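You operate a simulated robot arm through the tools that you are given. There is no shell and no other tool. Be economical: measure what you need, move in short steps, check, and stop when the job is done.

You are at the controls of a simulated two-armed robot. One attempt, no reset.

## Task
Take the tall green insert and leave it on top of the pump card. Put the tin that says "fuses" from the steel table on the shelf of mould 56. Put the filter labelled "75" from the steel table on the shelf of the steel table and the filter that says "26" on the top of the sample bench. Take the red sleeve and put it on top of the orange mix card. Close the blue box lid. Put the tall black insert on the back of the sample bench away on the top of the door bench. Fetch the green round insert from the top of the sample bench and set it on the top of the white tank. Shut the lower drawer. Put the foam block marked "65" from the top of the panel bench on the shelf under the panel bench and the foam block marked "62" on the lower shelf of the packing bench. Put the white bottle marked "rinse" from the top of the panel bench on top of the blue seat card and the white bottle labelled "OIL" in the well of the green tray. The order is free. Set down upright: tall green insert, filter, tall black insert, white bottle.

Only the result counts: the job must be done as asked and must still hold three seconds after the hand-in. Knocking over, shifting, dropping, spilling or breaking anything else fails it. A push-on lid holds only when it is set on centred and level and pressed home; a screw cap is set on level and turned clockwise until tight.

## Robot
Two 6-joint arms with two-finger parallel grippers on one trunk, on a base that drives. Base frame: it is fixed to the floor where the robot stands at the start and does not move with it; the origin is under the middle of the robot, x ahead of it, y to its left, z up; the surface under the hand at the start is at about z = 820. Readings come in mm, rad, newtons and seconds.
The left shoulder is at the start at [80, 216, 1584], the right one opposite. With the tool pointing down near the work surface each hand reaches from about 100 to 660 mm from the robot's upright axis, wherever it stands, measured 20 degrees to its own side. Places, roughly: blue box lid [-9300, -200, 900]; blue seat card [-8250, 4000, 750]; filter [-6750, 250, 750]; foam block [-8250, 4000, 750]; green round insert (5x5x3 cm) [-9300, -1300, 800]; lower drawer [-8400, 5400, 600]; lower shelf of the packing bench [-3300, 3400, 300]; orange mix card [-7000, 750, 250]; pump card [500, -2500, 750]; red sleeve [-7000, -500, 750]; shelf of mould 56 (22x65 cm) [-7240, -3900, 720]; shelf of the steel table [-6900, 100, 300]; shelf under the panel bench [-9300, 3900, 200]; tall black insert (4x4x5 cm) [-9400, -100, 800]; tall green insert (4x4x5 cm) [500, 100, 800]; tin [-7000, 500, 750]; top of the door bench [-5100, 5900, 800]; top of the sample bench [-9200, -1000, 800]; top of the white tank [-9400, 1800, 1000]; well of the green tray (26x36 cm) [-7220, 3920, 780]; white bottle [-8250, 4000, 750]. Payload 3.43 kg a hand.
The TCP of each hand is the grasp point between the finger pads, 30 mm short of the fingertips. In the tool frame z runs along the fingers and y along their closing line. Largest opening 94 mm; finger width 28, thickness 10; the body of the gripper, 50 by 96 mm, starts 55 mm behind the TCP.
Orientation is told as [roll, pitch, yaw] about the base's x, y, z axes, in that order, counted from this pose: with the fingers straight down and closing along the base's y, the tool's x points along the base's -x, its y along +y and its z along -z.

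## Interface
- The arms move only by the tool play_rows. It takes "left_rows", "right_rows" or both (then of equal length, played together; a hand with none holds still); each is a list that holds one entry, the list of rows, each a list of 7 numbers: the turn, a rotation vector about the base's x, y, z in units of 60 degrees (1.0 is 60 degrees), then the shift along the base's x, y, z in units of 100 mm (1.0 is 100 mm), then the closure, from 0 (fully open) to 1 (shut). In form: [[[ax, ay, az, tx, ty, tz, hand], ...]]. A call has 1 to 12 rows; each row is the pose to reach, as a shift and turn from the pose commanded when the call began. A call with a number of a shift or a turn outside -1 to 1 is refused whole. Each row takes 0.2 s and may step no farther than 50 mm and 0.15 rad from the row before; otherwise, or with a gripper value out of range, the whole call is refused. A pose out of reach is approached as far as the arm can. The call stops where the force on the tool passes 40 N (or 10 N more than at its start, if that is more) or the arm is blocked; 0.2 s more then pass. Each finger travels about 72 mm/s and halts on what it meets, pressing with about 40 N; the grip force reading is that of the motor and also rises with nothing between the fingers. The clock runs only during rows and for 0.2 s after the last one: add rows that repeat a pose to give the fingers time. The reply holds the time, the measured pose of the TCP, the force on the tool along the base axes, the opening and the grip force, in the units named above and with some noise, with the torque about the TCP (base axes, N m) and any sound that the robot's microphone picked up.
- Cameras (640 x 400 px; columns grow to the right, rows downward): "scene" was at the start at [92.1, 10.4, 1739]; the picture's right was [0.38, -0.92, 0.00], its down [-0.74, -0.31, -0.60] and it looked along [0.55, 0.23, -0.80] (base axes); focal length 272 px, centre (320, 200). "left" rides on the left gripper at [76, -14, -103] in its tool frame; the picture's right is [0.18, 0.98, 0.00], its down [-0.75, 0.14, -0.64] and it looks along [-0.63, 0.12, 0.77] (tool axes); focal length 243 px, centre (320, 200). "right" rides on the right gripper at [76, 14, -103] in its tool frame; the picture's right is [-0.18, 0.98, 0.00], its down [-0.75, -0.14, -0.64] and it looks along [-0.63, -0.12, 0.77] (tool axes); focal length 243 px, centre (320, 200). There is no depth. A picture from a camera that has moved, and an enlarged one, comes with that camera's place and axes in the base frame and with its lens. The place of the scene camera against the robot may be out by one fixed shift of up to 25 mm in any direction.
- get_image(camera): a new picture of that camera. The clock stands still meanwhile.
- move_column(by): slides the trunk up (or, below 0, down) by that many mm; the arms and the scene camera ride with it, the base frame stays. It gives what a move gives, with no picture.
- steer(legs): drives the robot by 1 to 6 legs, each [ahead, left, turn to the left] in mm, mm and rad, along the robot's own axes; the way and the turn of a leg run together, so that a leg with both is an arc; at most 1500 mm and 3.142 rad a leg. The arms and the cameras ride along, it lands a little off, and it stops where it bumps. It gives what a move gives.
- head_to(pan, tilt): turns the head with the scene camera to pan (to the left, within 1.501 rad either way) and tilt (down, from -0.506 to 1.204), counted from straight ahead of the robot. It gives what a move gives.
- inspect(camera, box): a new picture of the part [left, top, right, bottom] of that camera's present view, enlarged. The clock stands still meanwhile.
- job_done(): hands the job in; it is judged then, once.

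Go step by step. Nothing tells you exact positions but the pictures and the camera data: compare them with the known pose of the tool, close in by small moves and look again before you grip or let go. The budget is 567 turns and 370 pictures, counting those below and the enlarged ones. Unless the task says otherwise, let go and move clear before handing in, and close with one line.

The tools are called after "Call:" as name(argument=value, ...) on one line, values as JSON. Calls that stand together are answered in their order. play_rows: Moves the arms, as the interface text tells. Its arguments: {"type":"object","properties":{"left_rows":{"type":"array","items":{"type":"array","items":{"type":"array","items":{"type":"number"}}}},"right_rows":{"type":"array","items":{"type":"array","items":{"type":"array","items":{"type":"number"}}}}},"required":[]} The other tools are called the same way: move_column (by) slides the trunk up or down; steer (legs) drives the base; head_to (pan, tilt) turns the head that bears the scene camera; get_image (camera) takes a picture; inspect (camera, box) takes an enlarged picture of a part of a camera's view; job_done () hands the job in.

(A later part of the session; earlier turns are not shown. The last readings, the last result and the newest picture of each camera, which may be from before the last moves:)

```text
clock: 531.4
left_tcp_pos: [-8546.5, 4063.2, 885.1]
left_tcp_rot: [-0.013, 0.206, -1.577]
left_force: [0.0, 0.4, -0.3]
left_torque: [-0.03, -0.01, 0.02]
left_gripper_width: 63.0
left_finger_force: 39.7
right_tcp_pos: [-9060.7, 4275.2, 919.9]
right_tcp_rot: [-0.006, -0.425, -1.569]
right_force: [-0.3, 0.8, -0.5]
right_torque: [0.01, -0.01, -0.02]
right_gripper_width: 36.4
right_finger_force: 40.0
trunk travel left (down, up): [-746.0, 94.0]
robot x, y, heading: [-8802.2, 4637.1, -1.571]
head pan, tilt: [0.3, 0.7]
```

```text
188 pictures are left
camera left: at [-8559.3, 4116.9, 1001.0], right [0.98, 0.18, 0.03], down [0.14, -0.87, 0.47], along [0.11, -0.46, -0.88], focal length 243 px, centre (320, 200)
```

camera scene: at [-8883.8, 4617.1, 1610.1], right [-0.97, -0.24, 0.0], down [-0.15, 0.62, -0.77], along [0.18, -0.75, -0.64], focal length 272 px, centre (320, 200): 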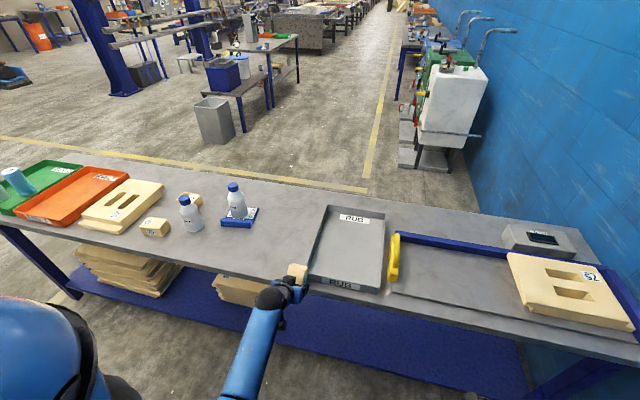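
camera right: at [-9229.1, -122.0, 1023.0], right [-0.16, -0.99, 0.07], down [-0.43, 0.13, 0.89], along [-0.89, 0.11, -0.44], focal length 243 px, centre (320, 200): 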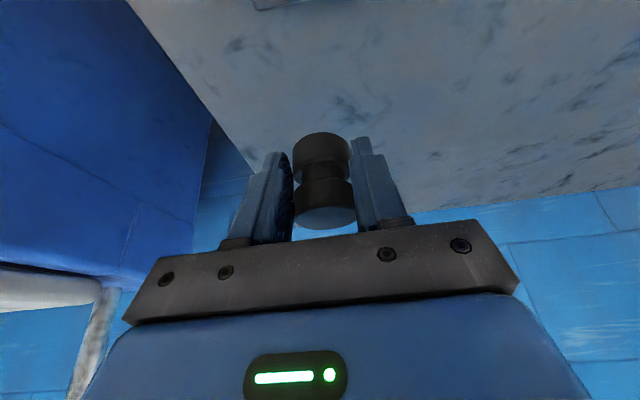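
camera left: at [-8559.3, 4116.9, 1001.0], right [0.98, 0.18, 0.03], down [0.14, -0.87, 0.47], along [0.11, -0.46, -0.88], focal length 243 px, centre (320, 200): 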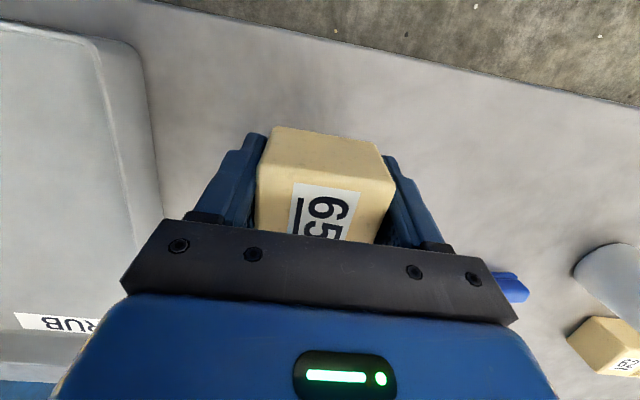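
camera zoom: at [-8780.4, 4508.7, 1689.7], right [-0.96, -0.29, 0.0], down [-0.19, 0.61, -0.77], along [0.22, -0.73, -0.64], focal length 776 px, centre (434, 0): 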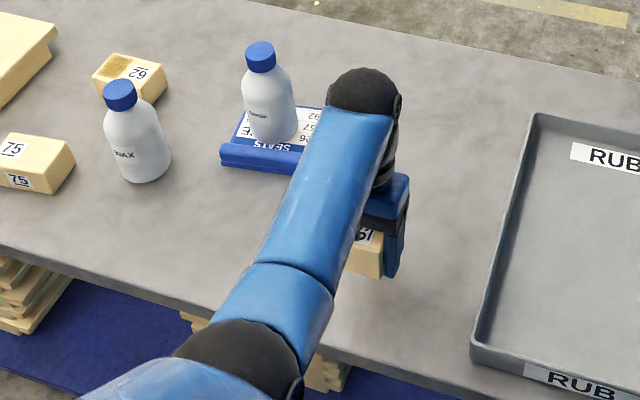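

Block is about level now. Setting it on the bench here.

Call:
play_rows(left_rows=[[[0, 0, 0, 0, 0, -0.25, 0.8], [0, 0, 0, 0, 0, -0.42, 0.8], [0, 0, 0, 0, 0, -0.46, 0.8], [0, 0, 0, 0, 0, -0.5, 0.8], [0, 0, 0, 0, 0, -0.54, 0.8], [0, 0, 0, 0, 0, -0.58, 0.8]]])

Call:
get_image(camera="left")

```text
clock: 532.8
left_tcp_pos: [-8548.0, 4062.0, 826.0]
left_tcp_rot: [-0.015, 0.209, -1.576]
left_force: [0.6, 0.6, -0.6]
left_torque: [0.04, 0.01, 0.0]
left_gripper_width: 63.2
left_finger_force: 39.8
right_tcp_pos: [-9061.6, 4272.9, 918.5]
right_tcp_rot: [-0.004, -0.422, -1.571]
right_force: [0.7, -0.3, 0.3]
right_torque: [0.0, -0.01, 0.0]
right_gripper_width: 36.5
right_finger_force: 39.8
trunk travel left (down, up): [-746.0, 94.0]
robot x, y, heading: [-8800.8, 4633.6, -1.573]
head pan, tilt: [0.3, 0.7]
```

```text
187 pictures are left
camera left: at [-8559.9, 4114.7, 942.5], right [0.98, 0.18, 0.03], down [0.14, -0.87, 0.47], along [0.11, -0.46, -0.88], focal length 243 px, centre (320, 200)
```

left: 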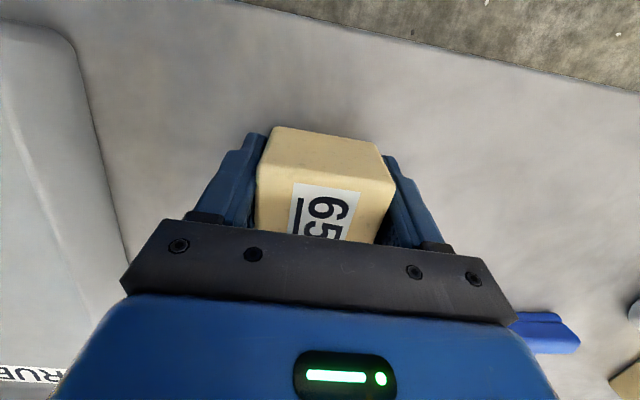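

Call:
play_rows(left_rows=[[[0, 0, 0, 0, 0, -0.02, 0.8], [0, 0, 0, 0, 0, -0.04, 0.8], [0, 0, 0, 0, 0, -0.06, 0.8], [0, 0, 0, 0, 0, -0.08, 0.8]]])

```text
clock: 533.8
left_tcp_pos: [-8547.1, 4061.5, 818.4]
left_tcp_rot: [-0.012, 0.209, -1.576]
left_force: [0.0, 0.6, -1.0]
left_torque: [-0.02, 0.0, -0.03]
left_gripper_width: 63.3
left_finger_force: 40.0
right_tcp_pos: [-9060.8, 4274.2, 918.9]
right_tcp_rot: [-0.004, -0.422, -1.57]
right_force: [0.4, -0.7, 0.1]
right_torque: [0.01, 0.02, -0.02]
right_gripper_width: 36.2
right_finger_force: 39.7
trunk travel left (down, up): [-746.0, 94.0]
robot x, y, heading: [-8796.9, 4636.2, -1.573]
head pan, tilt: [0.3, 0.7]
```

Call:
play_rows(left_rows=[[[0, 0, 0, 0, 0, -0.03, 0.8], [0, 0, 0, 0, 0, -0.06, 0.8], [0, 0, 0, 0, 0, -0.09, 0.8], [0, 0, 0, 0, 0, -0.12, 0.8], [0, 0, 0, 0, 0, -0.15, 0.8], [0, 0, 0, 0, 0, -0.18, 0.8]]])

Call:
get_image(camera="left")

```text
clock: 534.9
left_tcp_pos: [-8546.3, 4060.3, 811.7]
left_tcp_rot: [-0.006, 0.196, -1.572]
left_force: [-5.4, 14.3, 33.0]
left_torque: [-0.04, -0.88, 0.42]
left_gripper_width: 62.8
left_finger_force: 40.1
right_tcp_pos: [-9062.3, 4277.7, 920.6]
right_tcp_rot: [-0.002, -0.425, -1.572]
right_force: [0.4, -0.5, 0.3]
right_torque: [0.05, 0.03, 0.01]
right_gripper_width: 36.3
right_finger_force: 40.3
trunk travel left (down, up): [-746.0, 94.0]
robot x, y, heading: [-8799.9, 4636.4, -1.581]
head pan, tilt: [0.3, 0.7]
stopped in row 5 (left hand): the force on the tool passed its limit at 42 N (the readings are from after the stop); the commanded pose is now the measured one
```

```text
186 pictures are left
camera left: at [-8560.4, 4113.9, 928.4], right [0.98, 0.18, 0.03], down [0.14, -0.87, 0.48], along [0.11, -0.47, -0.88], focal length 243 px, centre (320, 200)
```

left: 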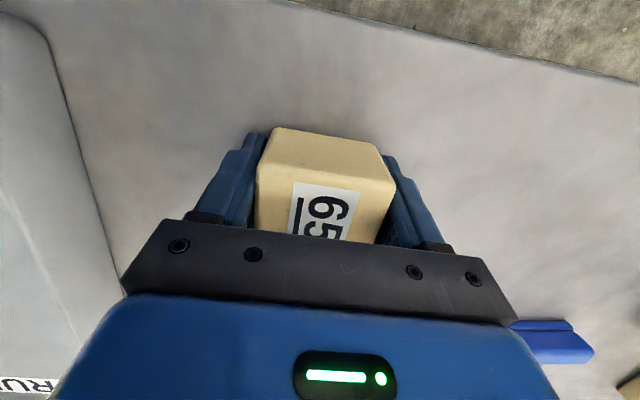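

Resting on the bench. Releasing, rising, and tilting back to 45° for the new grip.

Call:
play_rows(left_rows=[[[0, 0, 0, 0, 0, 0.03, 0.5], [0, 0, 0, 0, 0, 0.03, 0.0], [0, 0, 0, 0, 0, 0.03, 0.0], [0, 0, 0, 0, 0, 0.4, 0.0], [0, 0, 0, 0, 0, 0.8, 0.0], [0, 0, 0, 0, 0.2, 1.0, 0.0]]])

Call:
play_rows(left_rows=[[[-0.14, 0, 0, 0, 0.2, 0, 0], [-0.28, 0, 0, 0, 0.4, 0, 0], [-0.42, 0, 0, 0, 0.6, 0, 0], [-0.56, 0, 0, 0, 0.8, 0, 0], [-0.7, 0, 0, 0, 0.8, 0, 0], [-0.84, 0, 0, 0, 0.8, 0, 0], [-0.94, 0, 0, 0, 0.8, 0, 0], [-0.94, 0, 0, 0, 0.8, 0, 0]]])

Call:
get_image(camera="left")

```text
clock: 536.3
left_tcp_pos: [-8547.8, 4080.4, 909.2]
left_tcp_rot: [-0.008, 0.199, -1.576]
left_force: [0.0, -0.4, 0.3]
left_torque: [-0.01, 0.0, 0.0]
left_gripper_width: 94.1
left_finger_force: 0.0
right_tcp_pos: [-9061.5, 4274.8, 918.4]
right_tcp_rot: [-0.003, -0.424, -1.571]
right_force: [-0.2, 0.0, -0.2]
right_torque: [-0.02, 0.02, 0.01]
right_gripper_width: 36.3
right_finger_force: 39.6
trunk travel left (down, up): [-746.0, 94.0]
robot x, y, heading: [-8800.4, 4634.2, -1.575]
head pan, tilt: [0.3, 0.7]
```

```text
clock: 538.1
left_tcp_pos: [-8544.9, 4157.3, 907.2]
left_tcp_rot: [-0.005, -0.782, -1.578]
left_force: [-0.1, -0.4, -0.1]
left_torque: [0.03, -0.01, 0.01]
left_gripper_width: 94.0
left_finger_force: 0.1
right_tcp_pos: [-9061.0, 4273.5, 918.6]
right_tcp_rot: [-0.005, -0.423, -1.57]
right_force: [-0.2, 0.6, -0.5]
right_torque: [0.03, -0.01, -0.04]
right_gripper_width: 36.5
right_finger_force: 40.0
trunk travel left (down, up): [-746.0, 94.0]
robot x, y, heading: [-8801.0, 4633.1, -1.577]
head pan, tilt: [0.3, 0.7]
```

```text
185 pictures are left
camera left: at [-8559.0, 4283.7, 926.7], right [0.98, 0.12, -0.13], down [0.14, -0.08, 0.99], along [0.11, -0.99, -0.1], focal length 243 px, centre (320, 200)
```

left: 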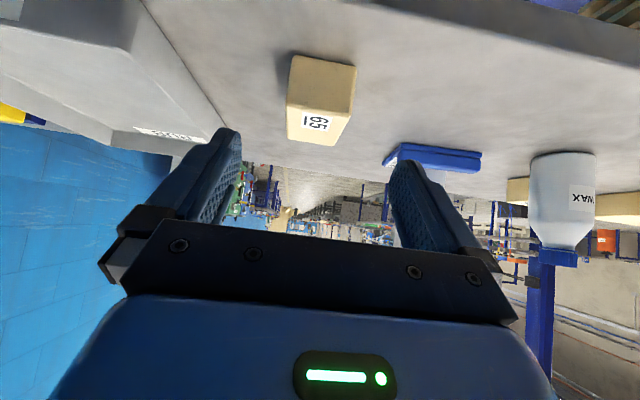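

Flat on the bench, long side towards me: x centre -8548, near face y≈4076, bench z≈779. Taking it again at 45°.

Call:
play_rows(left_rows=[[[0, 0, 0, -0.03, 0, -0.45, 0], [0, 0, 0, -0.03, -0.1, -0.8, 0], [0, 0, 0, -0.03, -0.2, -0.91, 0], [0, 0, 0, -0.03, -0.2, -0.91, 0]]])

Call:
play_rows(left_rows=[[[0, 0, 0, 0, -0.35, 0, 0], [0, 0, 0, 0, -0.7, 0, 0], [0, 0, 0, 0, -0.97, 0, 0], [0, 0, 0, 0, -0.97, 0, 0]]])

Call:
get_image(camera="left")

```text
clock: 539.1
left_tcp_pos: [-8548.0, 4137.0, 817.9]
left_tcp_rot: [-0.003, -0.784, -1.576]
left_force: [-0.2, -0.1, 1.5]
left_torque: [-0.01, -0.03, -0.01]
left_gripper_width: 94.1
left_finger_force: 0.0
right_tcp_pos: [-9060.5, 4274.7, 919.6]
right_tcp_rot: [-0.004, -0.423, -1.571]
right_force: [-0.4, -0.5, 0.3]
right_torque: [0.01, 0.0, 0.02]
right_gripper_width: 36.4
right_finger_force: 40.6
trunk travel left (down, up): [-746.0, 94.0]
robot x, y, heading: [-8803.4, 4636.7, -1.579]
head pan, tilt: [0.3, 0.7]
```

```text
clock: 540.1
left_tcp_pos: [-8549.6, 4039.6, 816.1]
left_tcp_rot: [-0.003, -0.783, -1.577]
left_force: [0.6, -0.6, -0.2]
left_torque: [0.02, -0.01, 0.03]
left_gripper_width: 94.0
left_finger_force: 0.1
right_tcp_pos: [-9061.3, 4274.6, 919.0]
right_tcp_rot: [-0.003, -0.421, -1.571]
right_force: [-1.0, 0.1, -0.1]
right_torque: [0.02, 0.0, -0.01]
right_gripper_width: 36.5
right_finger_force: 40.4
trunk travel left (down, up): [-746.0, 94.0]
robot x, y, heading: [-8796.3, 4633.3, -1.577]
head pan, tilt: [0.3, 0.7]
```

```text
184 pictures are left
camera left: at [-8562.6, 4166.2, 835.6], right [0.98, 0.12, -0.13], down [0.14, -0.08, 0.99], along [0.11, -0.99, -0.1], focal length 243 px, centre (320, 200)
```

left: 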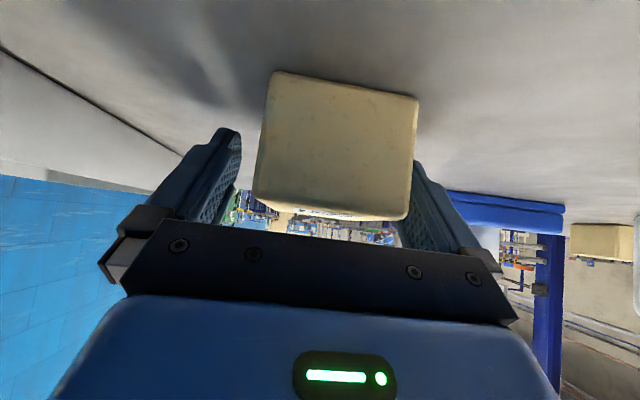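

Call:
play_rows(left_rows=[[[0, 0, 0, 0, 0, 0, 0.8], [0, 0, 0, 0, 0, 0, 0.8], [0, 0, 0, 0, 0, 0, 0.8], [0, 0, 0, 0, 0, 0.3, 0.8], [0, 0, 0, 0, 0, 0.7, 0.8]]])

Call:
steer(legs=[[-260, 0, 0]])

Call:
move_column(by=-400)

Call:
get_image(camera="left")

Call:
get_image(camera="scene")

```text
clock: 541.3
left_tcp_pos: [-8549.4, 4040.6, 886.8]
left_tcp_rot: [-0.003, -0.781, -1.579]
left_force: [-0.7, 0.6, -0.5]
left_torque: [0.04, -0.02, 0.03]
left_gripper_width: 63.0
left_finger_force: 39.9
right_tcp_pos: [-9061.8, 4272.7, 919.9]
right_tcp_rot: [-0.003, -0.421, -1.57]
right_force: [-0.9, 0.7, -0.5]
right_torque: [0.01, 0.0, -0.03]
right_gripper_width: 36.3
right_finger_force: 39.8
trunk travel left (down, up): [-746.0, 94.0]
robot x, y, heading: [-8796.2, 4631.8, -1.575]
head pan, tilt: [0.3, 0.7]
```

```text
clock: 543.1
left_tcp_pos: [-8548.8, 4300.6, 885.0]
left_tcp_rot: [-0.005, -0.783, -1.578]
left_force: [-0.3, -0.7, -0.4]
left_torque: [0.01, 0.0, 0.01]
left_gripper_width: 63.0
left_finger_force: 40.2
right_tcp_pos: [-9061.2, 4533.5, 917.5]
right_tcp_rot: [-0.005, -0.421, -1.571]
right_force: [0.2, -0.1, -0.9]
right_torque: [0.02, 0.03, -0.01]
right_gripper_width: 36.1
right_finger_force: 39.8
trunk travel left (down, up): [-746.0, 94.0]
robot x, y, heading: [-8795.3, 4899.3, -1.577]
head pan, tilt: [0.3, 0.7]
```

```text
clock: 547.0
left_tcp_pos: [-8548.8, 4302.1, 486.1]
left_tcp_rot: [-0.003, -0.784, -1.577]
left_force: [0.6, 0.8, 0.0]
left_torque: [0.01, -0.02, 0.02]
left_gripper_width: 63.2
left_finger_force: 39.8
right_tcp_pos: [-9060.5, 4536.5, 519.6]
right_tcp_rot: [-0.002, -0.424, -1.569]
right_force: [0.4, -0.2, -0.9]
right_torque: [0.01, -0.03, -0.01]
right_gripper_width: 36.3
right_finger_force: 40.4
trunk travel left (down, up): [-346.0, 494.0]
robot x, y, heading: [-8801.5, 4897.3, -1.575]
head pan, tilt: [0.3, 0.7]
```

```text
183 pictures are left
camera left: at [-8561.6, 4429.0, 505.8], right [0.98, 0.12, -0.13], down [0.14, -0.08, 0.99], along [0.11, -0.99, -0.1], focal length 243 px, centre (320, 200)
```

left: 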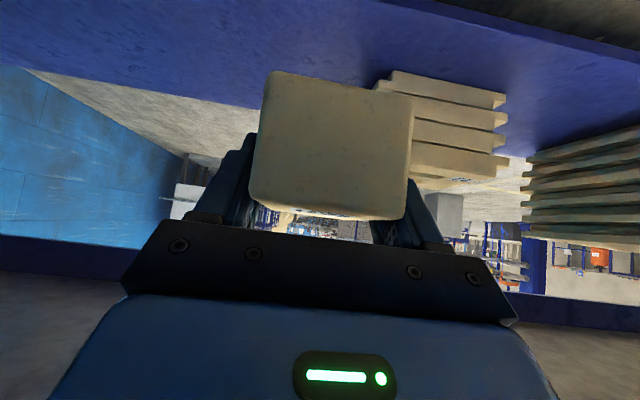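

```text
182 pictures are left
camera scene: at [-8780.2, 4768.1, 1289.5], right [-0.96, -0.29, 0.0], down [-0.19, 0.62, -0.76], along [0.22, -0.73, -0.64], focal length 272 px, centre (320, 200)
```

scene: 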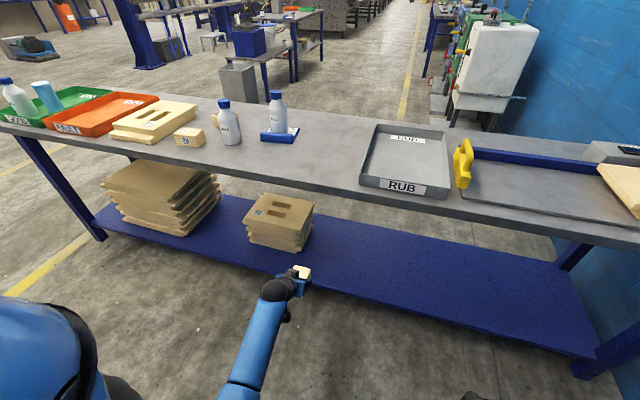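

Shelf is free left of the stack. I shift a bit further left, lower more and look again.

Call:
move_column(by=-190)

Call:
steer(legs=[[60, -85, 0]])

Call:
get_image(camera="left")

Call:
get_image(camera="scene")

```text
clock: 549.1
left_tcp_pos: [-8548.3, 4301.4, 295.4]
left_tcp_rot: [-0.003, -0.784, -1.577]
left_force: [0.2, -0.2, 0.2]
left_torque: [0.03, -0.02, 0.01]
left_gripper_width: 63.3
left_finger_force: 39.7
right_tcp_pos: [-9060.5, 4536.2, 329.6]
right_tcp_rot: [-0.002, -0.422, -1.57]
right_force: [0.1, 0.2, -0.9]
right_torque: [0.03, 0.01, -0.03]
right_gripper_width: 36.4
right_finger_force: 39.8
trunk travel left (down, up): [-156.0, 684.0]
robot x, y, heading: [-8798.7, 4896.9, -1.575]
head pan, tilt: [0.3, 0.7]
```

```text
clock: 550.2
left_tcp_pos: [-8636.3, 4241.5, 296.3]
left_tcp_rot: [-0.002, -0.784, -1.582]
left_force: [-0.2, -1.3, -0.9]
left_torque: [0.03, -0.02, 0.02]
left_gripper_width: 62.9
left_finger_force: 39.2
right_tcp_pos: [-9148.6, 4476.9, 328.5]
right_tcp_rot: [-0.004, -0.422, -1.574]
right_force: [0.4, -0.3, -0.9]
right_torque: [0.01, -0.01, 0.04]
right_gripper_width: 36.4
right_finger_force: 39.4
trunk travel left (down, up): [-156.0, 684.0]
robot x, y, heading: [-8885.3, 4837.0, -1.576]
head pan, tilt: [0.3, 0.7]
```

```text
181 pictures are left
camera left: at [-8649.6, 4367.5, 315.7], right [0.98, 0.12, -0.13], down [0.14, -0.08, 0.99], along [0.11, -0.99, -0.1], focal length 243 px, centre (320, 200)
```

left: 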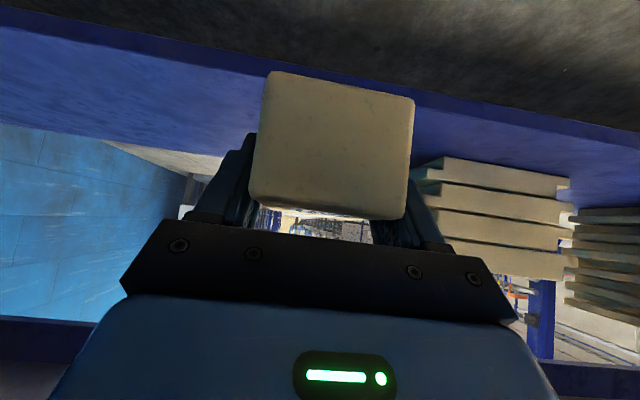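

```text
180 pictures are left
camera scene: at [-8867.7, 4706.8, 1099.4], right [-0.96, -0.29, 0.0], down [-0.19, 0.62, -0.76], along [0.22, -0.73, -0.64], focal length 272 px, centre (320, 200)
```

scene: 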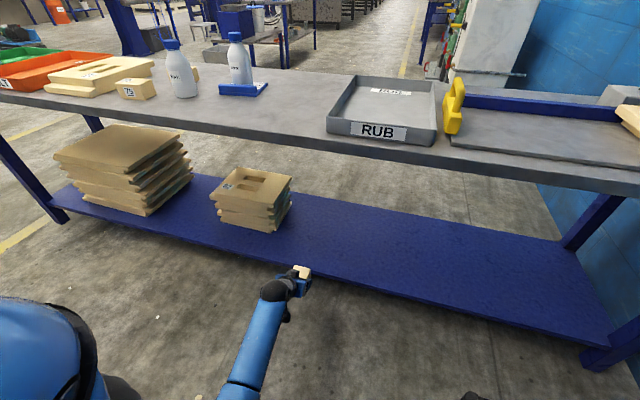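

Shelf is at z≈148, edge y≈4073. Lowering a bit and driving in under the bench top.

Call:
move_column(by=-60)

Call:
steer(legs=[[195, 0, 0]])

Call:
get_image(camera="left")

Call:
inspect(camera="scene", box=[200, 150, 440, 320])

```text
clock: 551.2
left_tcp_pos: [-8636.5, 4242.8, 237.0]
left_tcp_rot: [-0.004, -0.784, -1.58]
left_force: [1.2, -0.3, -0.8]
left_torque: [0.03, -0.02, -0.01]
left_gripper_width: 63.2
left_finger_force: 39.9
right_tcp_pos: [-9147.4, 4475.3, 269.3]
right_tcp_rot: [-0.002, -0.421, -1.571]
right_force: [-0.3, 0.8, -0.3]
right_torque: [0.04, -0.05, 0.0]
right_gripper_width: 36.1
right_finger_force: 39.9
trunk travel left (down, up): [-96.0, 744.0]
robot x, y, heading: [-8885.4, 4837.6, -1.578]
head pan, tilt: [0.3, 0.7]
```

```text
clock: 552.8
left_tcp_pos: [-8638.0, 4039.6, 235.3]
left_tcp_rot: [-0.004, -0.782, -1.582]
left_force: [-0.1, 0.2, -0.6]
left_torque: [0.0, 0.01, 0.01]
left_gripper_width: 63.0
left_finger_force: 40.0
right_tcp_pos: [-9150.3, 4275.9, 269.0]
right_tcp_rot: [-0.005, -0.422, -1.575]
right_force: [0.2, 0.4, -0.7]
right_torque: [-0.01, 0.01, -0.01]
right_gripper_width: 36.4
right_finger_force: 40.1
trunk travel left (down, up): [-96.0, 744.0]
robot x, y, heading: [-8886.1, 4637.6, -1.578]
head pan, tilt: [0.3, 0.7]
```

```text
179 pictures are left
camera left: at [-8651.9, 4165.7, 255.4], right [0.98, 0.12, -0.13], down [0.14, -0.08, 0.99], along [0.1, -0.99, -0.1], focal length 243 px, centre (320, 200)
```

left: 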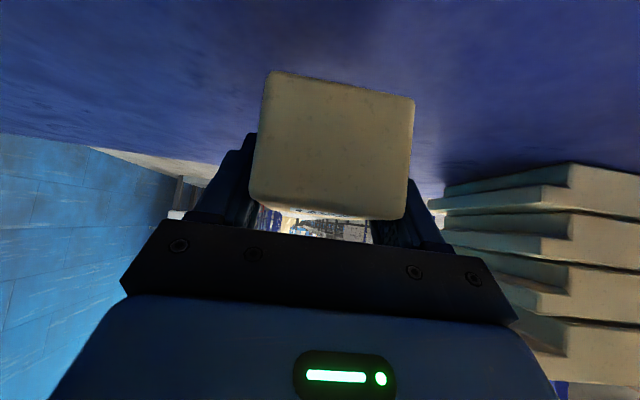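

```text
2.35 times, centred on (320, 235) of scene
camera zoom: at [-8868.7, 4505.3, 1039.4], right [-0.96, -0.29, 0.0], down [-0.18, 0.62, -0.76], along [0.22, -0.73, -0.64], focal length 639 px, centre (320, 118)
```

zoom: 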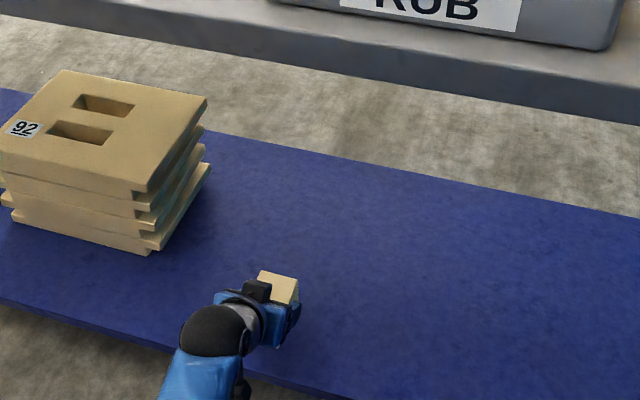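

Over the shelf now. A little further in, then down.

Call:
play_rows(left_rows=[[[0, 0, 0, 0, -0.25, 0, 0.8], [0, 0, 0, 0, -0.5, 0, 0.8], [0, 0, 0, 0, -0.5, -0.2, 0.8], [0, 0, 0, 0, -0.5, -0.35, 0.8], [0, 0, 0, 0, -0.5, -0.4, 0.8], [0, 0, 0, 0, -0.5, -0.43, 0.8], [0, 0, 0, 0, -0.5, -0.46, 0.8], [0, 0, 0, 0, -0.5, -0.49, 0.8]]])

Call:
get_image(camera="left")

```text
clock: 554.6
left_tcp_pos: [-8638.7, 3988.9, 196.6]
left_tcp_rot: [0.001, -0.795, -1.585]
left_force: [-1.3, 8.0, 34.0]
left_torque: [0.72, 0.03, 0.0]
left_gripper_width: 63.4
left_finger_force: 40.2
right_tcp_pos: [-9150.6, 4276.9, 269.1]
right_tcp_rot: [-0.002, -0.427, -1.575]
right_force: [-0.2, -0.3, -0.9]
right_torque: [-0.03, 0.01, 0.0]
right_gripper_width: 36.5
right_finger_force: 40.1
trunk travel left (down, up): [-96.0, 744.0]
robot x, y, heading: [-8885.5, 4632.8, -1.584]
head pan, tilt: [0.3, 0.7]
```

```text
177 pictures are left
camera left: at [-8651.7, 4114.7, 213.2], right [0.98, 0.11, -0.13], down [0.14, -0.07, 0.99], along [0.1, -0.99, -0.08], focal length 243 px, centre (320, 200)
```

left: 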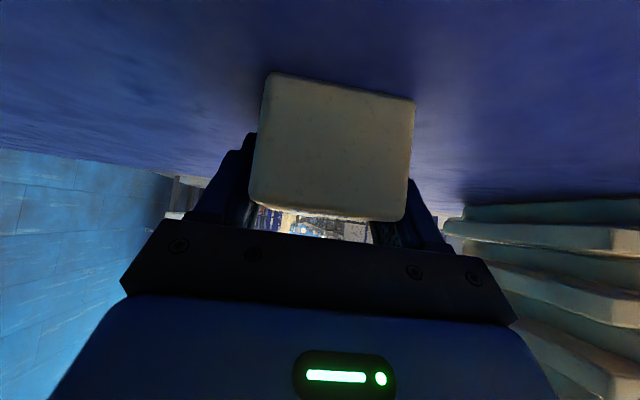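

Contact with the shelf. Releasing and withdrawing.

Call:
play_rows(left_rows=[[[0, 0, 0, 0, 0, 0.07, 0.8], [0, 0, 0, 0, 0, 0.07, 0.4], [0, 0, 0, 0, 0, 0.07, 0.0], [0, 0, 0, 0, 0, 0.07, 0.0], [0, 0, 0, 0, 0.3, 0.12, 0.0], [0, 0, 0, 0, 0.65, 0.3, 0.0], [0, 0, 0, 0, 1.0, 0.5, 0.0]]])

Call:
get_image(camera="left")

```text
clock: 556.2
left_tcp_pos: [-8639.7, 4089.2, 236.0]
left_tcp_rot: [-0.001, -0.783, -1.583]
left_force: [0.3, -1.0, -0.1]
left_torque: [-0.01, 0.0, -0.02]
left_gripper_width: 94.0
left_finger_force: 0.1
right_tcp_pos: [-9149.9, 4276.6, 269.5]
right_tcp_rot: [-0.004, -0.423, -1.575]
right_force: [-0.1, 0.1, -1.1]
right_torque: [0.02, 0.0, -0.01]
right_gripper_width: 36.3
right_finger_force: 40.2
trunk travel left (down, up): [-96.0, 744.0]
robot x, y, heading: [-8884.8, 4633.2, -1.583]
head pan, tilt: [0.3, 0.7]
```

```text
176 pictures are left
camera left: at [-8651.6, 4216.2, 255.8], right [0.98, 0.12, -0.13], down [0.14, -0.08, 0.99], along [0.1, -0.99, -0.1], focal length 243 px, centre (320, 200)
```

left: 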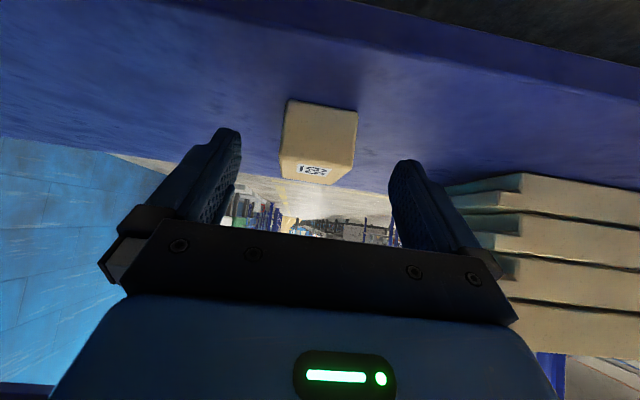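

Foam 65 lies on the shelf under the panel bench. Next "62": back out, raise, turn to face -x and move along the aisle.

Call:
steer(legs=[[-250, 0, 0.01]])

Call:
move_column(by=400)

Call:
move_column(by=120)

Call:
steer(legs=[[0, 0, -1.569], [-1240, 0, 0], [0, 320, 0]])

Call:
play_rows(left_rows=[[[0, 0, 0, 0, 0, 0.35, 0], [0, 0, 0, 0, 0, 0.7, 0], [0, 0, 0, 0, 0, 1.0, 0], [0, 0, 0, 0, 0, 1.0, 0]]])

Call:
play_rows(left_rows=[[[0, 0, 0, 0, -0.3, 0.3, 0], [0, 0, 0, 0, -0.6, 0.5, 0], [0, 0, 0, 0, -1.0, 0.5, 0], [0, 0, 0, 0, -1.0, 0.5, 0]]])

Call:
get_image(camera="left")

```text
clock: 558.1
left_tcp_pos: [-8634.8, 4342.2, 236.9]
left_tcp_rot: [-0.003, -0.784, -1.575]
left_force: [-0.5, -0.9, 0.3]
left_torque: [-0.04, 0.0, 0.02]
left_gripper_width: 94.2
left_finger_force: 0.1
right_tcp_pos: [-9145.8, 4525.4, 268.7]
right_tcp_rot: [-0.004, -0.422, -1.567]
right_force: [0.2, 0.2, -1.0]
right_torque: [-0.01, -0.01, -0.01]
right_gripper_width: 36.5
right_finger_force: 40.0
trunk travel left (down, up): [-96.0, 744.0]
robot x, y, heading: [-8883.2, 4888.9, -1.572]
head pan, tilt: [0.3, 0.7]
```

```text
clock: 561.9
left_tcp_pos: [-8633.0, 4342.7, 637.3]
left_tcp_rot: [-0.003, -0.784, -1.573]
left_force: [-0.7, -0.7, 1.0]
left_torque: [0.03, -0.02, 0.01]
left_gripper_width: 94.0
left_finger_force: 0.0
right_tcp_pos: [-9145.3, 4525.0, 669.8]
right_tcp_rot: [-0.003, -0.421, -1.567]
right_force: [0.6, 1.2, -0.8]
right_torque: [0.01, -0.01, -0.02]
right_gripper_width: 36.1
right_finger_force: 39.5
trunk travel left (down, up): [-496.0, 344.0]
robot x, y, heading: [-8881.3, 4886.8, -1.573]
head pan, tilt: [0.3, 0.7]
```

```text
clock: 563.4
left_tcp_pos: [-8632.3, 4341.8, 756.3]
left_tcp_rot: [-0.004, -0.783, -1.575]
left_force: [0.4, -0.3, -0.7]
left_torque: [0.0, 0.0, -0.03]
left_gripper_width: 94.0
left_finger_force: 0.0
right_tcp_pos: [-9145.8, 4526.7, 789.3]
right_tcp_rot: [-0.004, -0.422, -1.568]
right_force: [0.4, -0.3, -0.3]
right_torque: [0.01, 0.0, 0.0]
right_gripper_width: 36.3
right_finger_force: 40.4
trunk travel left (down, up): [-616.0, 224.0]
robot x, y, heading: [-8884.9, 4886.6, -1.569]
head pan, tilt: [0.3, 0.7]
```

```text
clock: 575.2
left_tcp_pos: [-8158.5, 4323.3, 756.0]
left_tcp_rot: [-0.002, -0.784, -3.113]
left_force: [-0.3, -0.1, 0.7]
left_torque: [0.0, 0.04, -0.02]
left_gripper_width: 93.8
left_finger_force: 0.0
right_tcp_pos: [-7994.0, 4841.8, 789.8]
right_tcp_rot: [-0.004, -0.424, -3.103]
right_force: [-0.4, -0.2, -1.0]
right_torque: [-0.02, -0.03, -0.02]
right_gripper_width: 36.4
right_finger_force: 39.7
trunk travel left (down, up): [-616.0, 224.0]
robot x, y, heading: [-7623.7, 4593.2, -3.106]
head pan, tilt: [0.3, 0.7]
```

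```text
clock: 576.2
left_tcp_pos: [-8161.8, 4324.7, 857.4]
left_tcp_rot: [-0.002, -0.785, -3.11]
left_force: [0.7, 0.6, 0.8]
left_torque: [0.0, 0.0, -0.02]
left_gripper_width: 94.0
left_finger_force: 0.0
right_tcp_pos: [-7994.2, 4841.7, 788.5]
right_tcp_rot: [-0.005, -0.423, -3.104]
right_force: [0.1, 0.5, -1.0]
right_torque: [0.03, 0.0, -0.01]
right_gripper_width: 36.5
right_finger_force: 40.1
trunk travel left (down, up): [-616.0, 224.0]
robot x, y, heading: [-7625.6, 4592.8, -3.103]
head pan, tilt: [0.3, 0.7]
```

```text
clock: 577.2
left_tcp_pos: [-8160.5, 4223.7, 904.3]
left_tcp_rot: [-0.002, -0.785, -3.11]
left_force: [0.1, 0.0, -0.1]
left_torque: [0.05, 0.0, 0.02]
left_gripper_width: 94.1
left_finger_force: 0.0
right_tcp_pos: [-7993.7, 4840.8, 789.8]
right_tcp_rot: [-0.003, -0.423, -3.103]
right_force: [-0.7, -0.2, 0.2]
right_torque: [0.0, -0.01, 0.0]
right_gripper_width: 36.2
right_finger_force: 39.6
trunk travel left (down, up): [-616.0, 224.0]
robot x, y, heading: [-7624.1, 4589.3, -3.115]
head pan, tilt: [0.3, 0.7]
```

```text
175 pictures are left
camera left: at [-8034.2, 4241.0, 924.1], right [0.16, -0.98, -0.13], down [-0.08, -0.15, 0.99], along [-0.98, -0.15, -0.1], focal length 243 px, centre (320, 200)
```

left: 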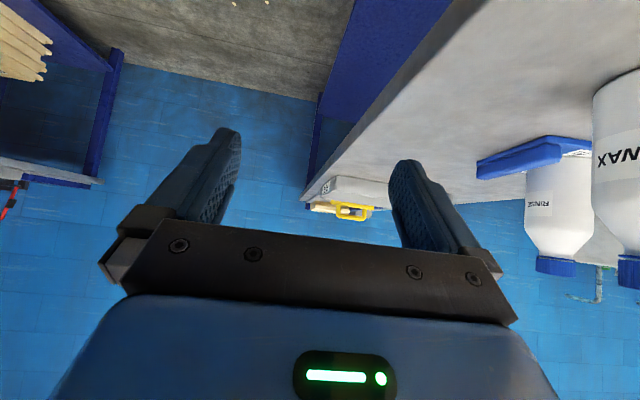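

Call:
steer(legs=[[-220, 60, -0.03]])

Call:
play_rows(left_rows=[[[0, 0, 0, 0, -0.35, 0, 0], [0, 0, 0, 0, -0.7, 0, 0], [0, 0, 0, 0, -1.0, 0, 0]]])

Call:
play_rows(left_rows=[[[0, 0, 0, 0, -0.35, 0, 0], [0, 0, 0, 0, -0.7, 0, 0], [0, 0, 0, 0, -1.0, 0, 0], [0, 0, 0, 0, -1.0, 0, 0]]])

Call:
get_image(camera="left")

```text
clock: 578.9
left_tcp_pos: [-7956.5, 4182.1, 903.8]
left_tcp_rot: [-0.003, -0.781, -3.138]
left_force: [0.7, -0.3, -0.6]
left_torque: [0.04, 0.01, -0.02]
left_gripper_width: 93.9
left_finger_force: 0.1
right_tcp_pos: [-7773.8, 4796.3, 788.6]
right_tcp_rot: [-0.004, -0.423, -3.131]
right_force: [-0.1, -0.2, 0.1]
right_torque: [0.02, -0.01, 0.02]
right_gripper_width: 36.6
right_finger_force: 40.1
trunk travel left (down, up): [-616.0, 224.0]
robot x, y, heading: [-7411.7, 4541.5, -3.135]
head pan, tilt: [0.3, 0.7]
```

```text
clock: 579.7
left_tcp_pos: [-7958.0, 4084.2, 902.7]
left_tcp_rot: [-0.003, -0.784, -3.139]
left_force: [0.4, -0.1, 0.3]
left_torque: [0.01, 0.0, -0.02]
left_gripper_width: 94.0
left_finger_force: 0.1
right_tcp_pos: [-7771.9, 4795.0, 790.5]
right_tcp_rot: [-0.005, -0.424, -3.13]
right_force: [-0.6, -1.1, 0.5]
right_torque: [-0.04, -0.03, 0.01]
right_gripper_width: 36.2
right_finger_force: 39.5
trunk travel left (down, up): [-616.0, 224.0]
robot x, y, heading: [-7407.1, 4535.5, -3.135]
head pan, tilt: [0.3, 0.7]
```

```text
clock: 580.7
left_tcp_pos: [-7956.6, 3985.0, 904.4]
left_tcp_rot: [-0.001, -0.785, -3.139]
left_force: [-0.3, 0.8, -1.0]
left_torque: [0.0, 0.01, 0.0]
left_gripper_width: 94.0
left_finger_force: 0.0
right_tcp_pos: [-7773.2, 4796.4, 788.6]
right_tcp_rot: [-0.004, -0.423, -3.131]
right_force: [0.4, 0.8, -0.6]
right_torque: [0.01, -0.03, 0.0]
right_gripper_width: 36.2
right_finger_force: 39.9
trunk travel left (down, up): [-616.0, 224.0]
robot x, y, heading: [-7411.0, 4538.4, -3.136]
head pan, tilt: [0.3, 0.7]
```

```text
174 pictures are left
camera left: at [-7829.8, 3999.0, 923.1], right [0.13, -0.98, -0.13], down [-0.08, -0.14, 0.99], along [-0.99, -0.12, -0.1], focal length 243 px, centre (320, 200)
```

left: 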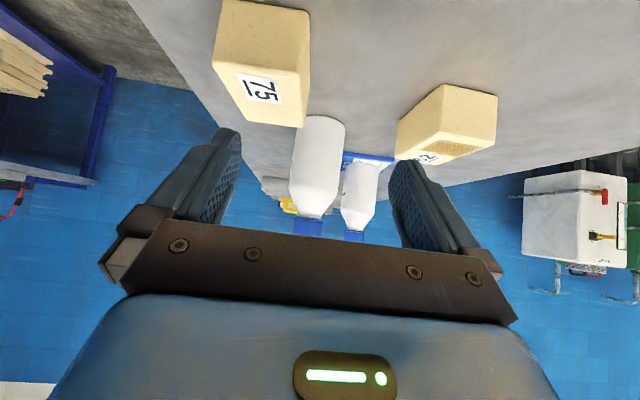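

Call:
inspect(camera="left", box=[380, 60, 520, 180])

```text
3.33 times, centred on (450, 120) of left
camera zoom: at [-7829.8, 3999.0, 923.1], right [0.13, -0.98, -0.13], down [-0.08, -0.14, 0.99], along [-0.99, -0.12, -0.1], focal length 809 px, centre (-113, 467)
```

zoom: 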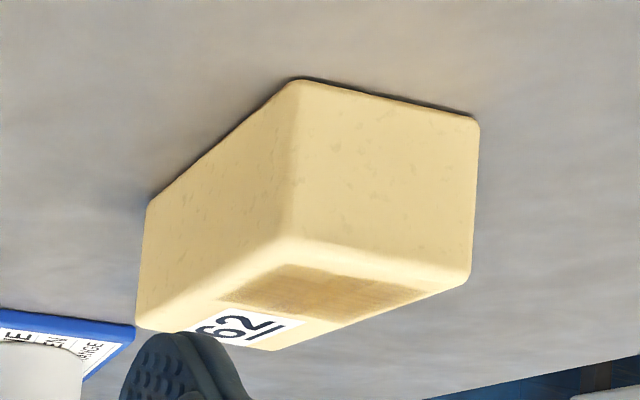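

Block 62: x -8117…-8030, y 3819…3876. Going there by steps.

Call:
play_rows(left_rows=[[[0, 0, 0, 0, -0.35, 0, 0], [0, 0, 0, 0, -0.7, 0, 0], [0, 0, 0, 0, -1.0, 0, 0]]])

Call:
play_rows(left_rows=[[[0, 0, 0, -0.1, -0.37, 0, 0], [0, 0, 0, -0.3, -0.37, -0.3, 0], [0, 0, 0, -0.4, -0.37, -0.5, 0], [0, 0, 0, -0.4, -0.37, -0.5, 0]]])

Call:
get_image(camera="left")

```text
clock: 581.5
left_tcp_pos: [-7955.1, 3881.5, 902.5]
left_tcp_rot: [-0.004, -0.783, -3.139]
left_force: [0.0, -0.8, -0.1]
left_torque: [0.06, -0.04, -0.01]
left_gripper_width: 94.0
left_finger_force: 0.0
right_tcp_pos: [-7774.5, 4794.9, 790.3]
right_tcp_rot: [-0.006, -0.421, -3.132]
right_force: [0.3, 0.1, -0.6]
right_torque: [0.0, 0.01, 0.0]
right_gripper_width: 36.4
right_finger_force: 40.0
trunk travel left (down, up): [-616.0, 224.0]
robot x, y, heading: [-7411.0, 4537.3, -3.134]
head pan, tilt: [0.3, 0.7]
```

```text
clock: 582.5
left_tcp_pos: [-7997.2, 3847.0, 855.3]
left_tcp_rot: [0.0, -0.783, -3.137]
left_force: [0.0, -0.8, -0.1]
left_torque: [0.02, 0.02, 0.0]
left_gripper_width: 94.1
left_finger_force: 0.0
right_tcp_pos: [-7773.2, 4795.4, 790.2]
right_tcp_rot: [-0.007, -0.424, -3.13]
right_force: [-0.8, 0.0, -0.4]
right_torque: [-0.01, -0.01, -0.01]
right_gripper_width: 36.6
right_finger_force: 40.2
trunk travel left (down, up): [-616.0, 224.0]
robot x, y, heading: [-7406.7, 4538.0, -3.138]
head pan, tilt: [0.3, 0.7]
```

```text
172 pictures are left
camera left: at [-7870.8, 3861.0, 874.4], right [0.13, -0.98, -0.13], down [-0.08, -0.14, 0.99], along [-0.99, -0.12, -0.1], focal length 243 px, centre (320, 200)
```

left: 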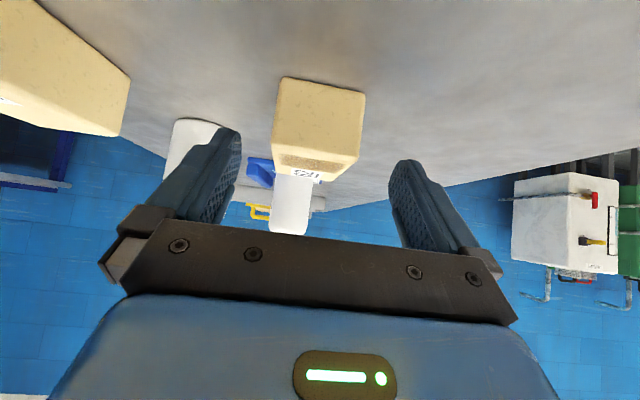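

Call:
play_rows(left_rows=[[[0, 0, 0, -0.25, 0.02, -0.25, 0], [0, 0, 0, -0.5, 0.02, -0.38, 0], [0, 0, 0, -0.68, 0.02, -0.39, 0], [0, 0, 0, -0.68, 0.02, -0.39, 0.8], [0, 0, 0, -0.68, 0.02, -0.39, 0.8], [0, 0, 0, -0.68, 0.02, -0.39, 0.8], [0, 0, 0, -0.68, 0.02, -0.1, 0.8], [0, 0, 0, -0.6, 0.02, 0.3, 0.8], [0, 0, 0, -0.4, 0.02, 0.7, 0.8]]])

Call:
get_image(camera="left")

```text
clock: 584.5
left_tcp_pos: [-8030.7, 3847.6, 925.7]
left_tcp_rot: [-0.008, -0.781, -3.135]
left_force: [0.5, 0.2, -0.3]
left_torque: [0.0, 0.04, 0.03]
left_gripper_width: 62.6
left_finger_force: 40.4
left hand out of reach, approached as far as the arm can: row 1, 2, 3, 4, 5, 6, 7
right_tcp_pos: [-7773.2, 4795.3, 789.0]
right_tcp_rot: [-0.002, -0.424, -3.131]
right_force: [-0.3, 0.2, 0.1]
right_torque: [0.02, 0.0, 0.01]
right_gripper_width: 36.6
right_finger_force: 40.2
trunk travel left (down, up): [-616.0, 224.0]
robot x, y, heading: [-7407.3, 4534.3, -3.137]
head pan, tilt: [0.3, 0.7]
```

```text
171 pictures are left
camera left: at [-7905.6, 3861.7, 944.9], right [0.13, -0.98, -0.14], down [-0.08, -0.15, 0.99], along [-0.99, -0.12, -0.1], focal length 243 px, centre (320, 200)
```

left: 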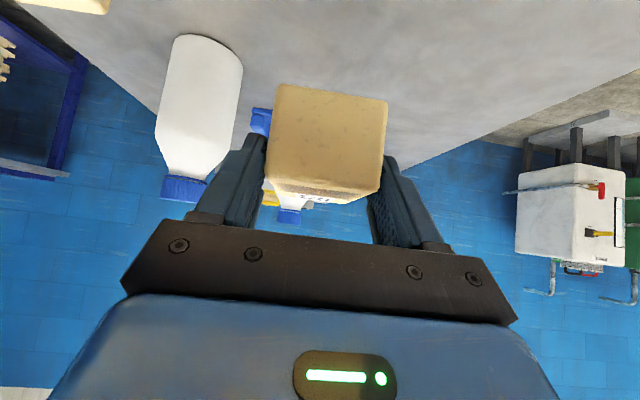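

Foam 62 held. I leave the aisle, pull the hand in, and turn toward the door bench.

Call:
steer(legs=[[-200, -190, 0]])

Call:
play_rows(left_rows=[[[0, 0, 0, 0, 0.35, 0, 0.8], [0, 0, 0, 0, 0.7, 0, 0.8], [0, 0, 0, 0, 1.0, 0, 0.8]]])

Call:
play_rows(left_rows=[[[0, 0, 0, 0, 0.35, 0, 0.8], [0, 0, 0, 0, 0.7, 0, 0.8], [0, 0, 0, 0, 1.0, 0, 0.8]]])

Call:
play_rows(left_rows=[[[0, 0, 0, 0, 0.35, 0, 0.8], [0, 0, 0, 0, 0.7, 0, 0.8], [0, 0, 0, 0, 1.0, 0, 0.8]]])

Call:
steer(legs=[[-1200, 0, 0], [0, 0, -1.571]])

Call:
move_column(by=220)

Call:
head_to(pan=-0.4, tilt=0.5)

Call:
get_image(camera="scene")

```text
clock: 586.5
left_tcp_pos: [-7836.1, 4034.5, 925.2]
left_tcp_rot: [-0.005, -0.782, -3.137]
left_force: [-1.0, 0.0, -0.2]
left_torque: [0.02, -0.02, 0.02]
left_gripper_width: 62.5
left_finger_force: 40.1
right_tcp_pos: [-7577.1, 4981.9, 790.6]
right_tcp_rot: [-0.005, -0.422, -3.129]
right_force: [0.3, -0.7, 0.0]
right_torque: [0.02, -0.02, -0.02]
right_gripper_width: 36.2
right_finger_force: 39.9
trunk travel left (down, up): [-616.0, 224.0]
robot x, y, heading: [-7217.0, 4724.2, -3.139]
head pan, tilt: [0.3, 0.7]
```

```text
clock: 587.3
left_tcp_pos: [-7835.9, 4136.8, 926.3]
left_tcp_rot: [-0.002, -0.782, -3.138]
left_force: [0.2, 0.4, -0.9]
left_torque: [-0.01, -0.04, 0.0]
left_gripper_width: 62.7
left_finger_force: 40.3
right_tcp_pos: [-7577.1, 4983.9, 789.6]
right_tcp_rot: [-0.001, -0.422, -3.131]
right_force: [0.3, 0.7, 0.1]
right_torque: [-0.04, 0.01, 0.0]
right_gripper_width: 36.5
right_finger_force: 40.2
trunk travel left (down, up): [-616.0, 224.0]
robot x, y, heading: [-7210.1, 4725.3, -3.136]
head pan, tilt: [0.3, 0.7]
```

```text
clock: 588.1
left_tcp_pos: [-7836.4, 4234.3, 925.2]
left_tcp_rot: [-0.002, -0.784, -3.134]
left_force: [0.3, 0.0, 0.4]
left_torque: [0.01, -0.02, -0.01]
left_gripper_width: 62.4
left_finger_force: 39.7
right_tcp_pos: [-7576.1, 4984.3, 789.2]
right_tcp_rot: [-0.005, -0.422, -3.13]
right_force: [0.0, 0.1, 0.1]
right_torque: [0.02, -0.02, -0.01]
right_gripper_width: 36.2
right_finger_force: 39.8
trunk travel left (down, up): [-616.0, 224.0]
robot x, y, heading: [-7212.1, 4728.0, -3.137]
head pan, tilt: [0.3, 0.7]
```

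```text
clock: 588.9
left_tcp_pos: [-7835.7, 4331.1, 925.5]
left_tcp_rot: [-0.003, -0.784, -3.136]
left_force: [0.1, 0.6, 0.2]
left_torque: [-0.03, -0.02, 0.0]
left_gripper_width: 62.4
left_finger_force: 39.5
right_tcp_pos: [-7576.7, 4982.5, 789.5]
right_tcp_rot: [-0.004, -0.421, -3.129]
right_force: [-0.4, -0.3, -0.5]
right_torque: [0.03, 0.02, 0.01]
right_gripper_width: 36.2
right_finger_force: 39.2
trunk travel left (down, up): [-616.0, 224.0]
robot x, y, heading: [-7210.1, 4722.2, -3.133]
head pan, tilt: [0.3, 0.7]
```

```text
clock: 598.6
left_tcp_pos: [-6436.7, 5338.3, 925.3]
left_tcp_rot: [-0.001, -0.784, 1.614]
left_force: [0.1, 0.9, -0.7]
left_torque: [-0.02, 0.01, -0.02]
left_gripper_width: 62.6
left_finger_force: 40.3
right_tcp_pos: [-5775.4, 5103.2, 788.4]
right_tcp_rot: [-0.004, -0.423, 1.622]
right_force: [-0.2, 0.5, -0.8]
right_torque: [-0.02, -0.02, -0.05]
right_gripper_width: 36.2
right_finger_force: 39.7
trunk travel left (down, up): [-616.0, 224.0]
robot x, y, heading: [-6017.7, 4730.1, 1.616]
head pan, tilt: [0.3, 0.7]
```

```text
clock: 601.0
left_tcp_pos: [-6436.8, 5338.8, 1146.0]
left_tcp_rot: [-0.004, -0.784, 1.612]
left_force: [0.0, -0.5, -0.2]
left_torque: [-0.01, 0.0, 0.02]
left_gripper_width: 62.7
left_finger_force: 40.4
right_tcp_pos: [-5776.0, 5103.9, 1008.8]
right_tcp_rot: [-0.003, -0.425, 1.62]
right_force: [-0.2, 0.4, 0.2]
right_torque: [0.03, 0.01, 0.01]
right_gripper_width: 36.1
right_finger_force: 39.7
trunk travel left (down, up): [-836.0, 4.0]
robot x, y, heading: [-6017.6, 4729.2, 1.613]
head pan, tilt: [0.3, 0.7]
```

```text
clock: 602.0
left_tcp_pos: [-6436.1, 5338.0, 1145.8]
left_tcp_rot: [-0.003, -0.783, 1.612]
left_force: [-0.2, 0.0, -1.3]
left_torque: [0.01, 0.0, -0.05]
left_gripper_width: 62.6
left_finger_force: 40.4
right_tcp_pos: [-5774.4, 5105.1, 1009.5]
right_tcp_rot: [-0.005, -0.422, 1.621]
right_force: [-0.5, 0.3, -0.5]
right_torque: [-0.04, 0.0, -0.02]
right_gripper_width: 36.3
right_finger_force: 39.9
trunk travel left (down, up): [-836.0, 4.0]
robot x, y, heading: [-6017.8, 4732.1, 1.619]
head pan, tilt: [-0.4, 0.499]
```

```text
170 pictures are left
camera scene: at [-5994.1, 4828.6, 1797.1], right [0.94, -0.35, 0.0], down [-0.17, -0.45, -0.88], along [0.3, 0.82, -0.48], focal length 272 px, centre (320, 200)
```

scene: 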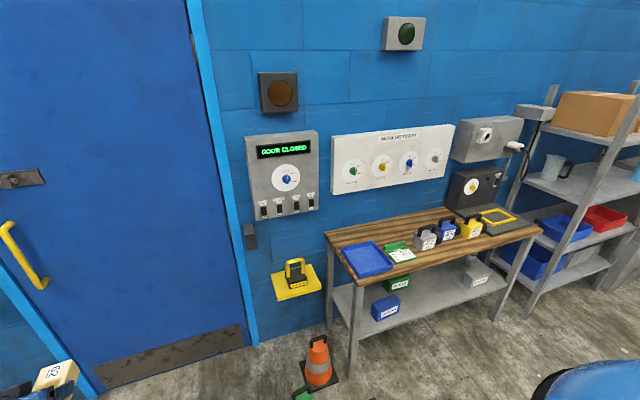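

Call:
inspect(camera="scene", box=[310, 190, 560, 310])

```text
2.56 times, centred on (435, 250) of scene
camera zoom: at [-5994.1, 4828.6, 1797.1], right [0.94, -0.35, 0.0], down [-0.17, -0.45, -0.88], along [0.3, 0.82, -0.48], focal length 695 px, centre (26, 72)
```

zoom: 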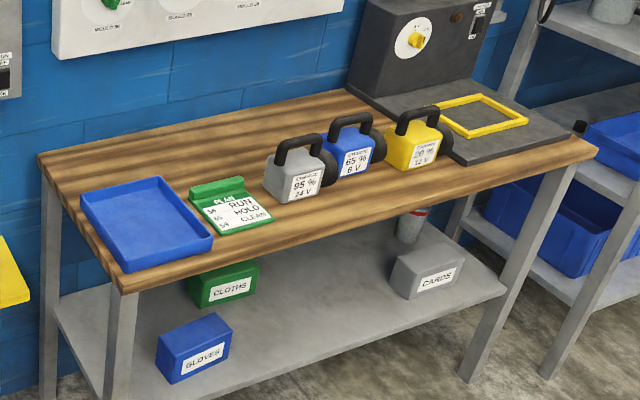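

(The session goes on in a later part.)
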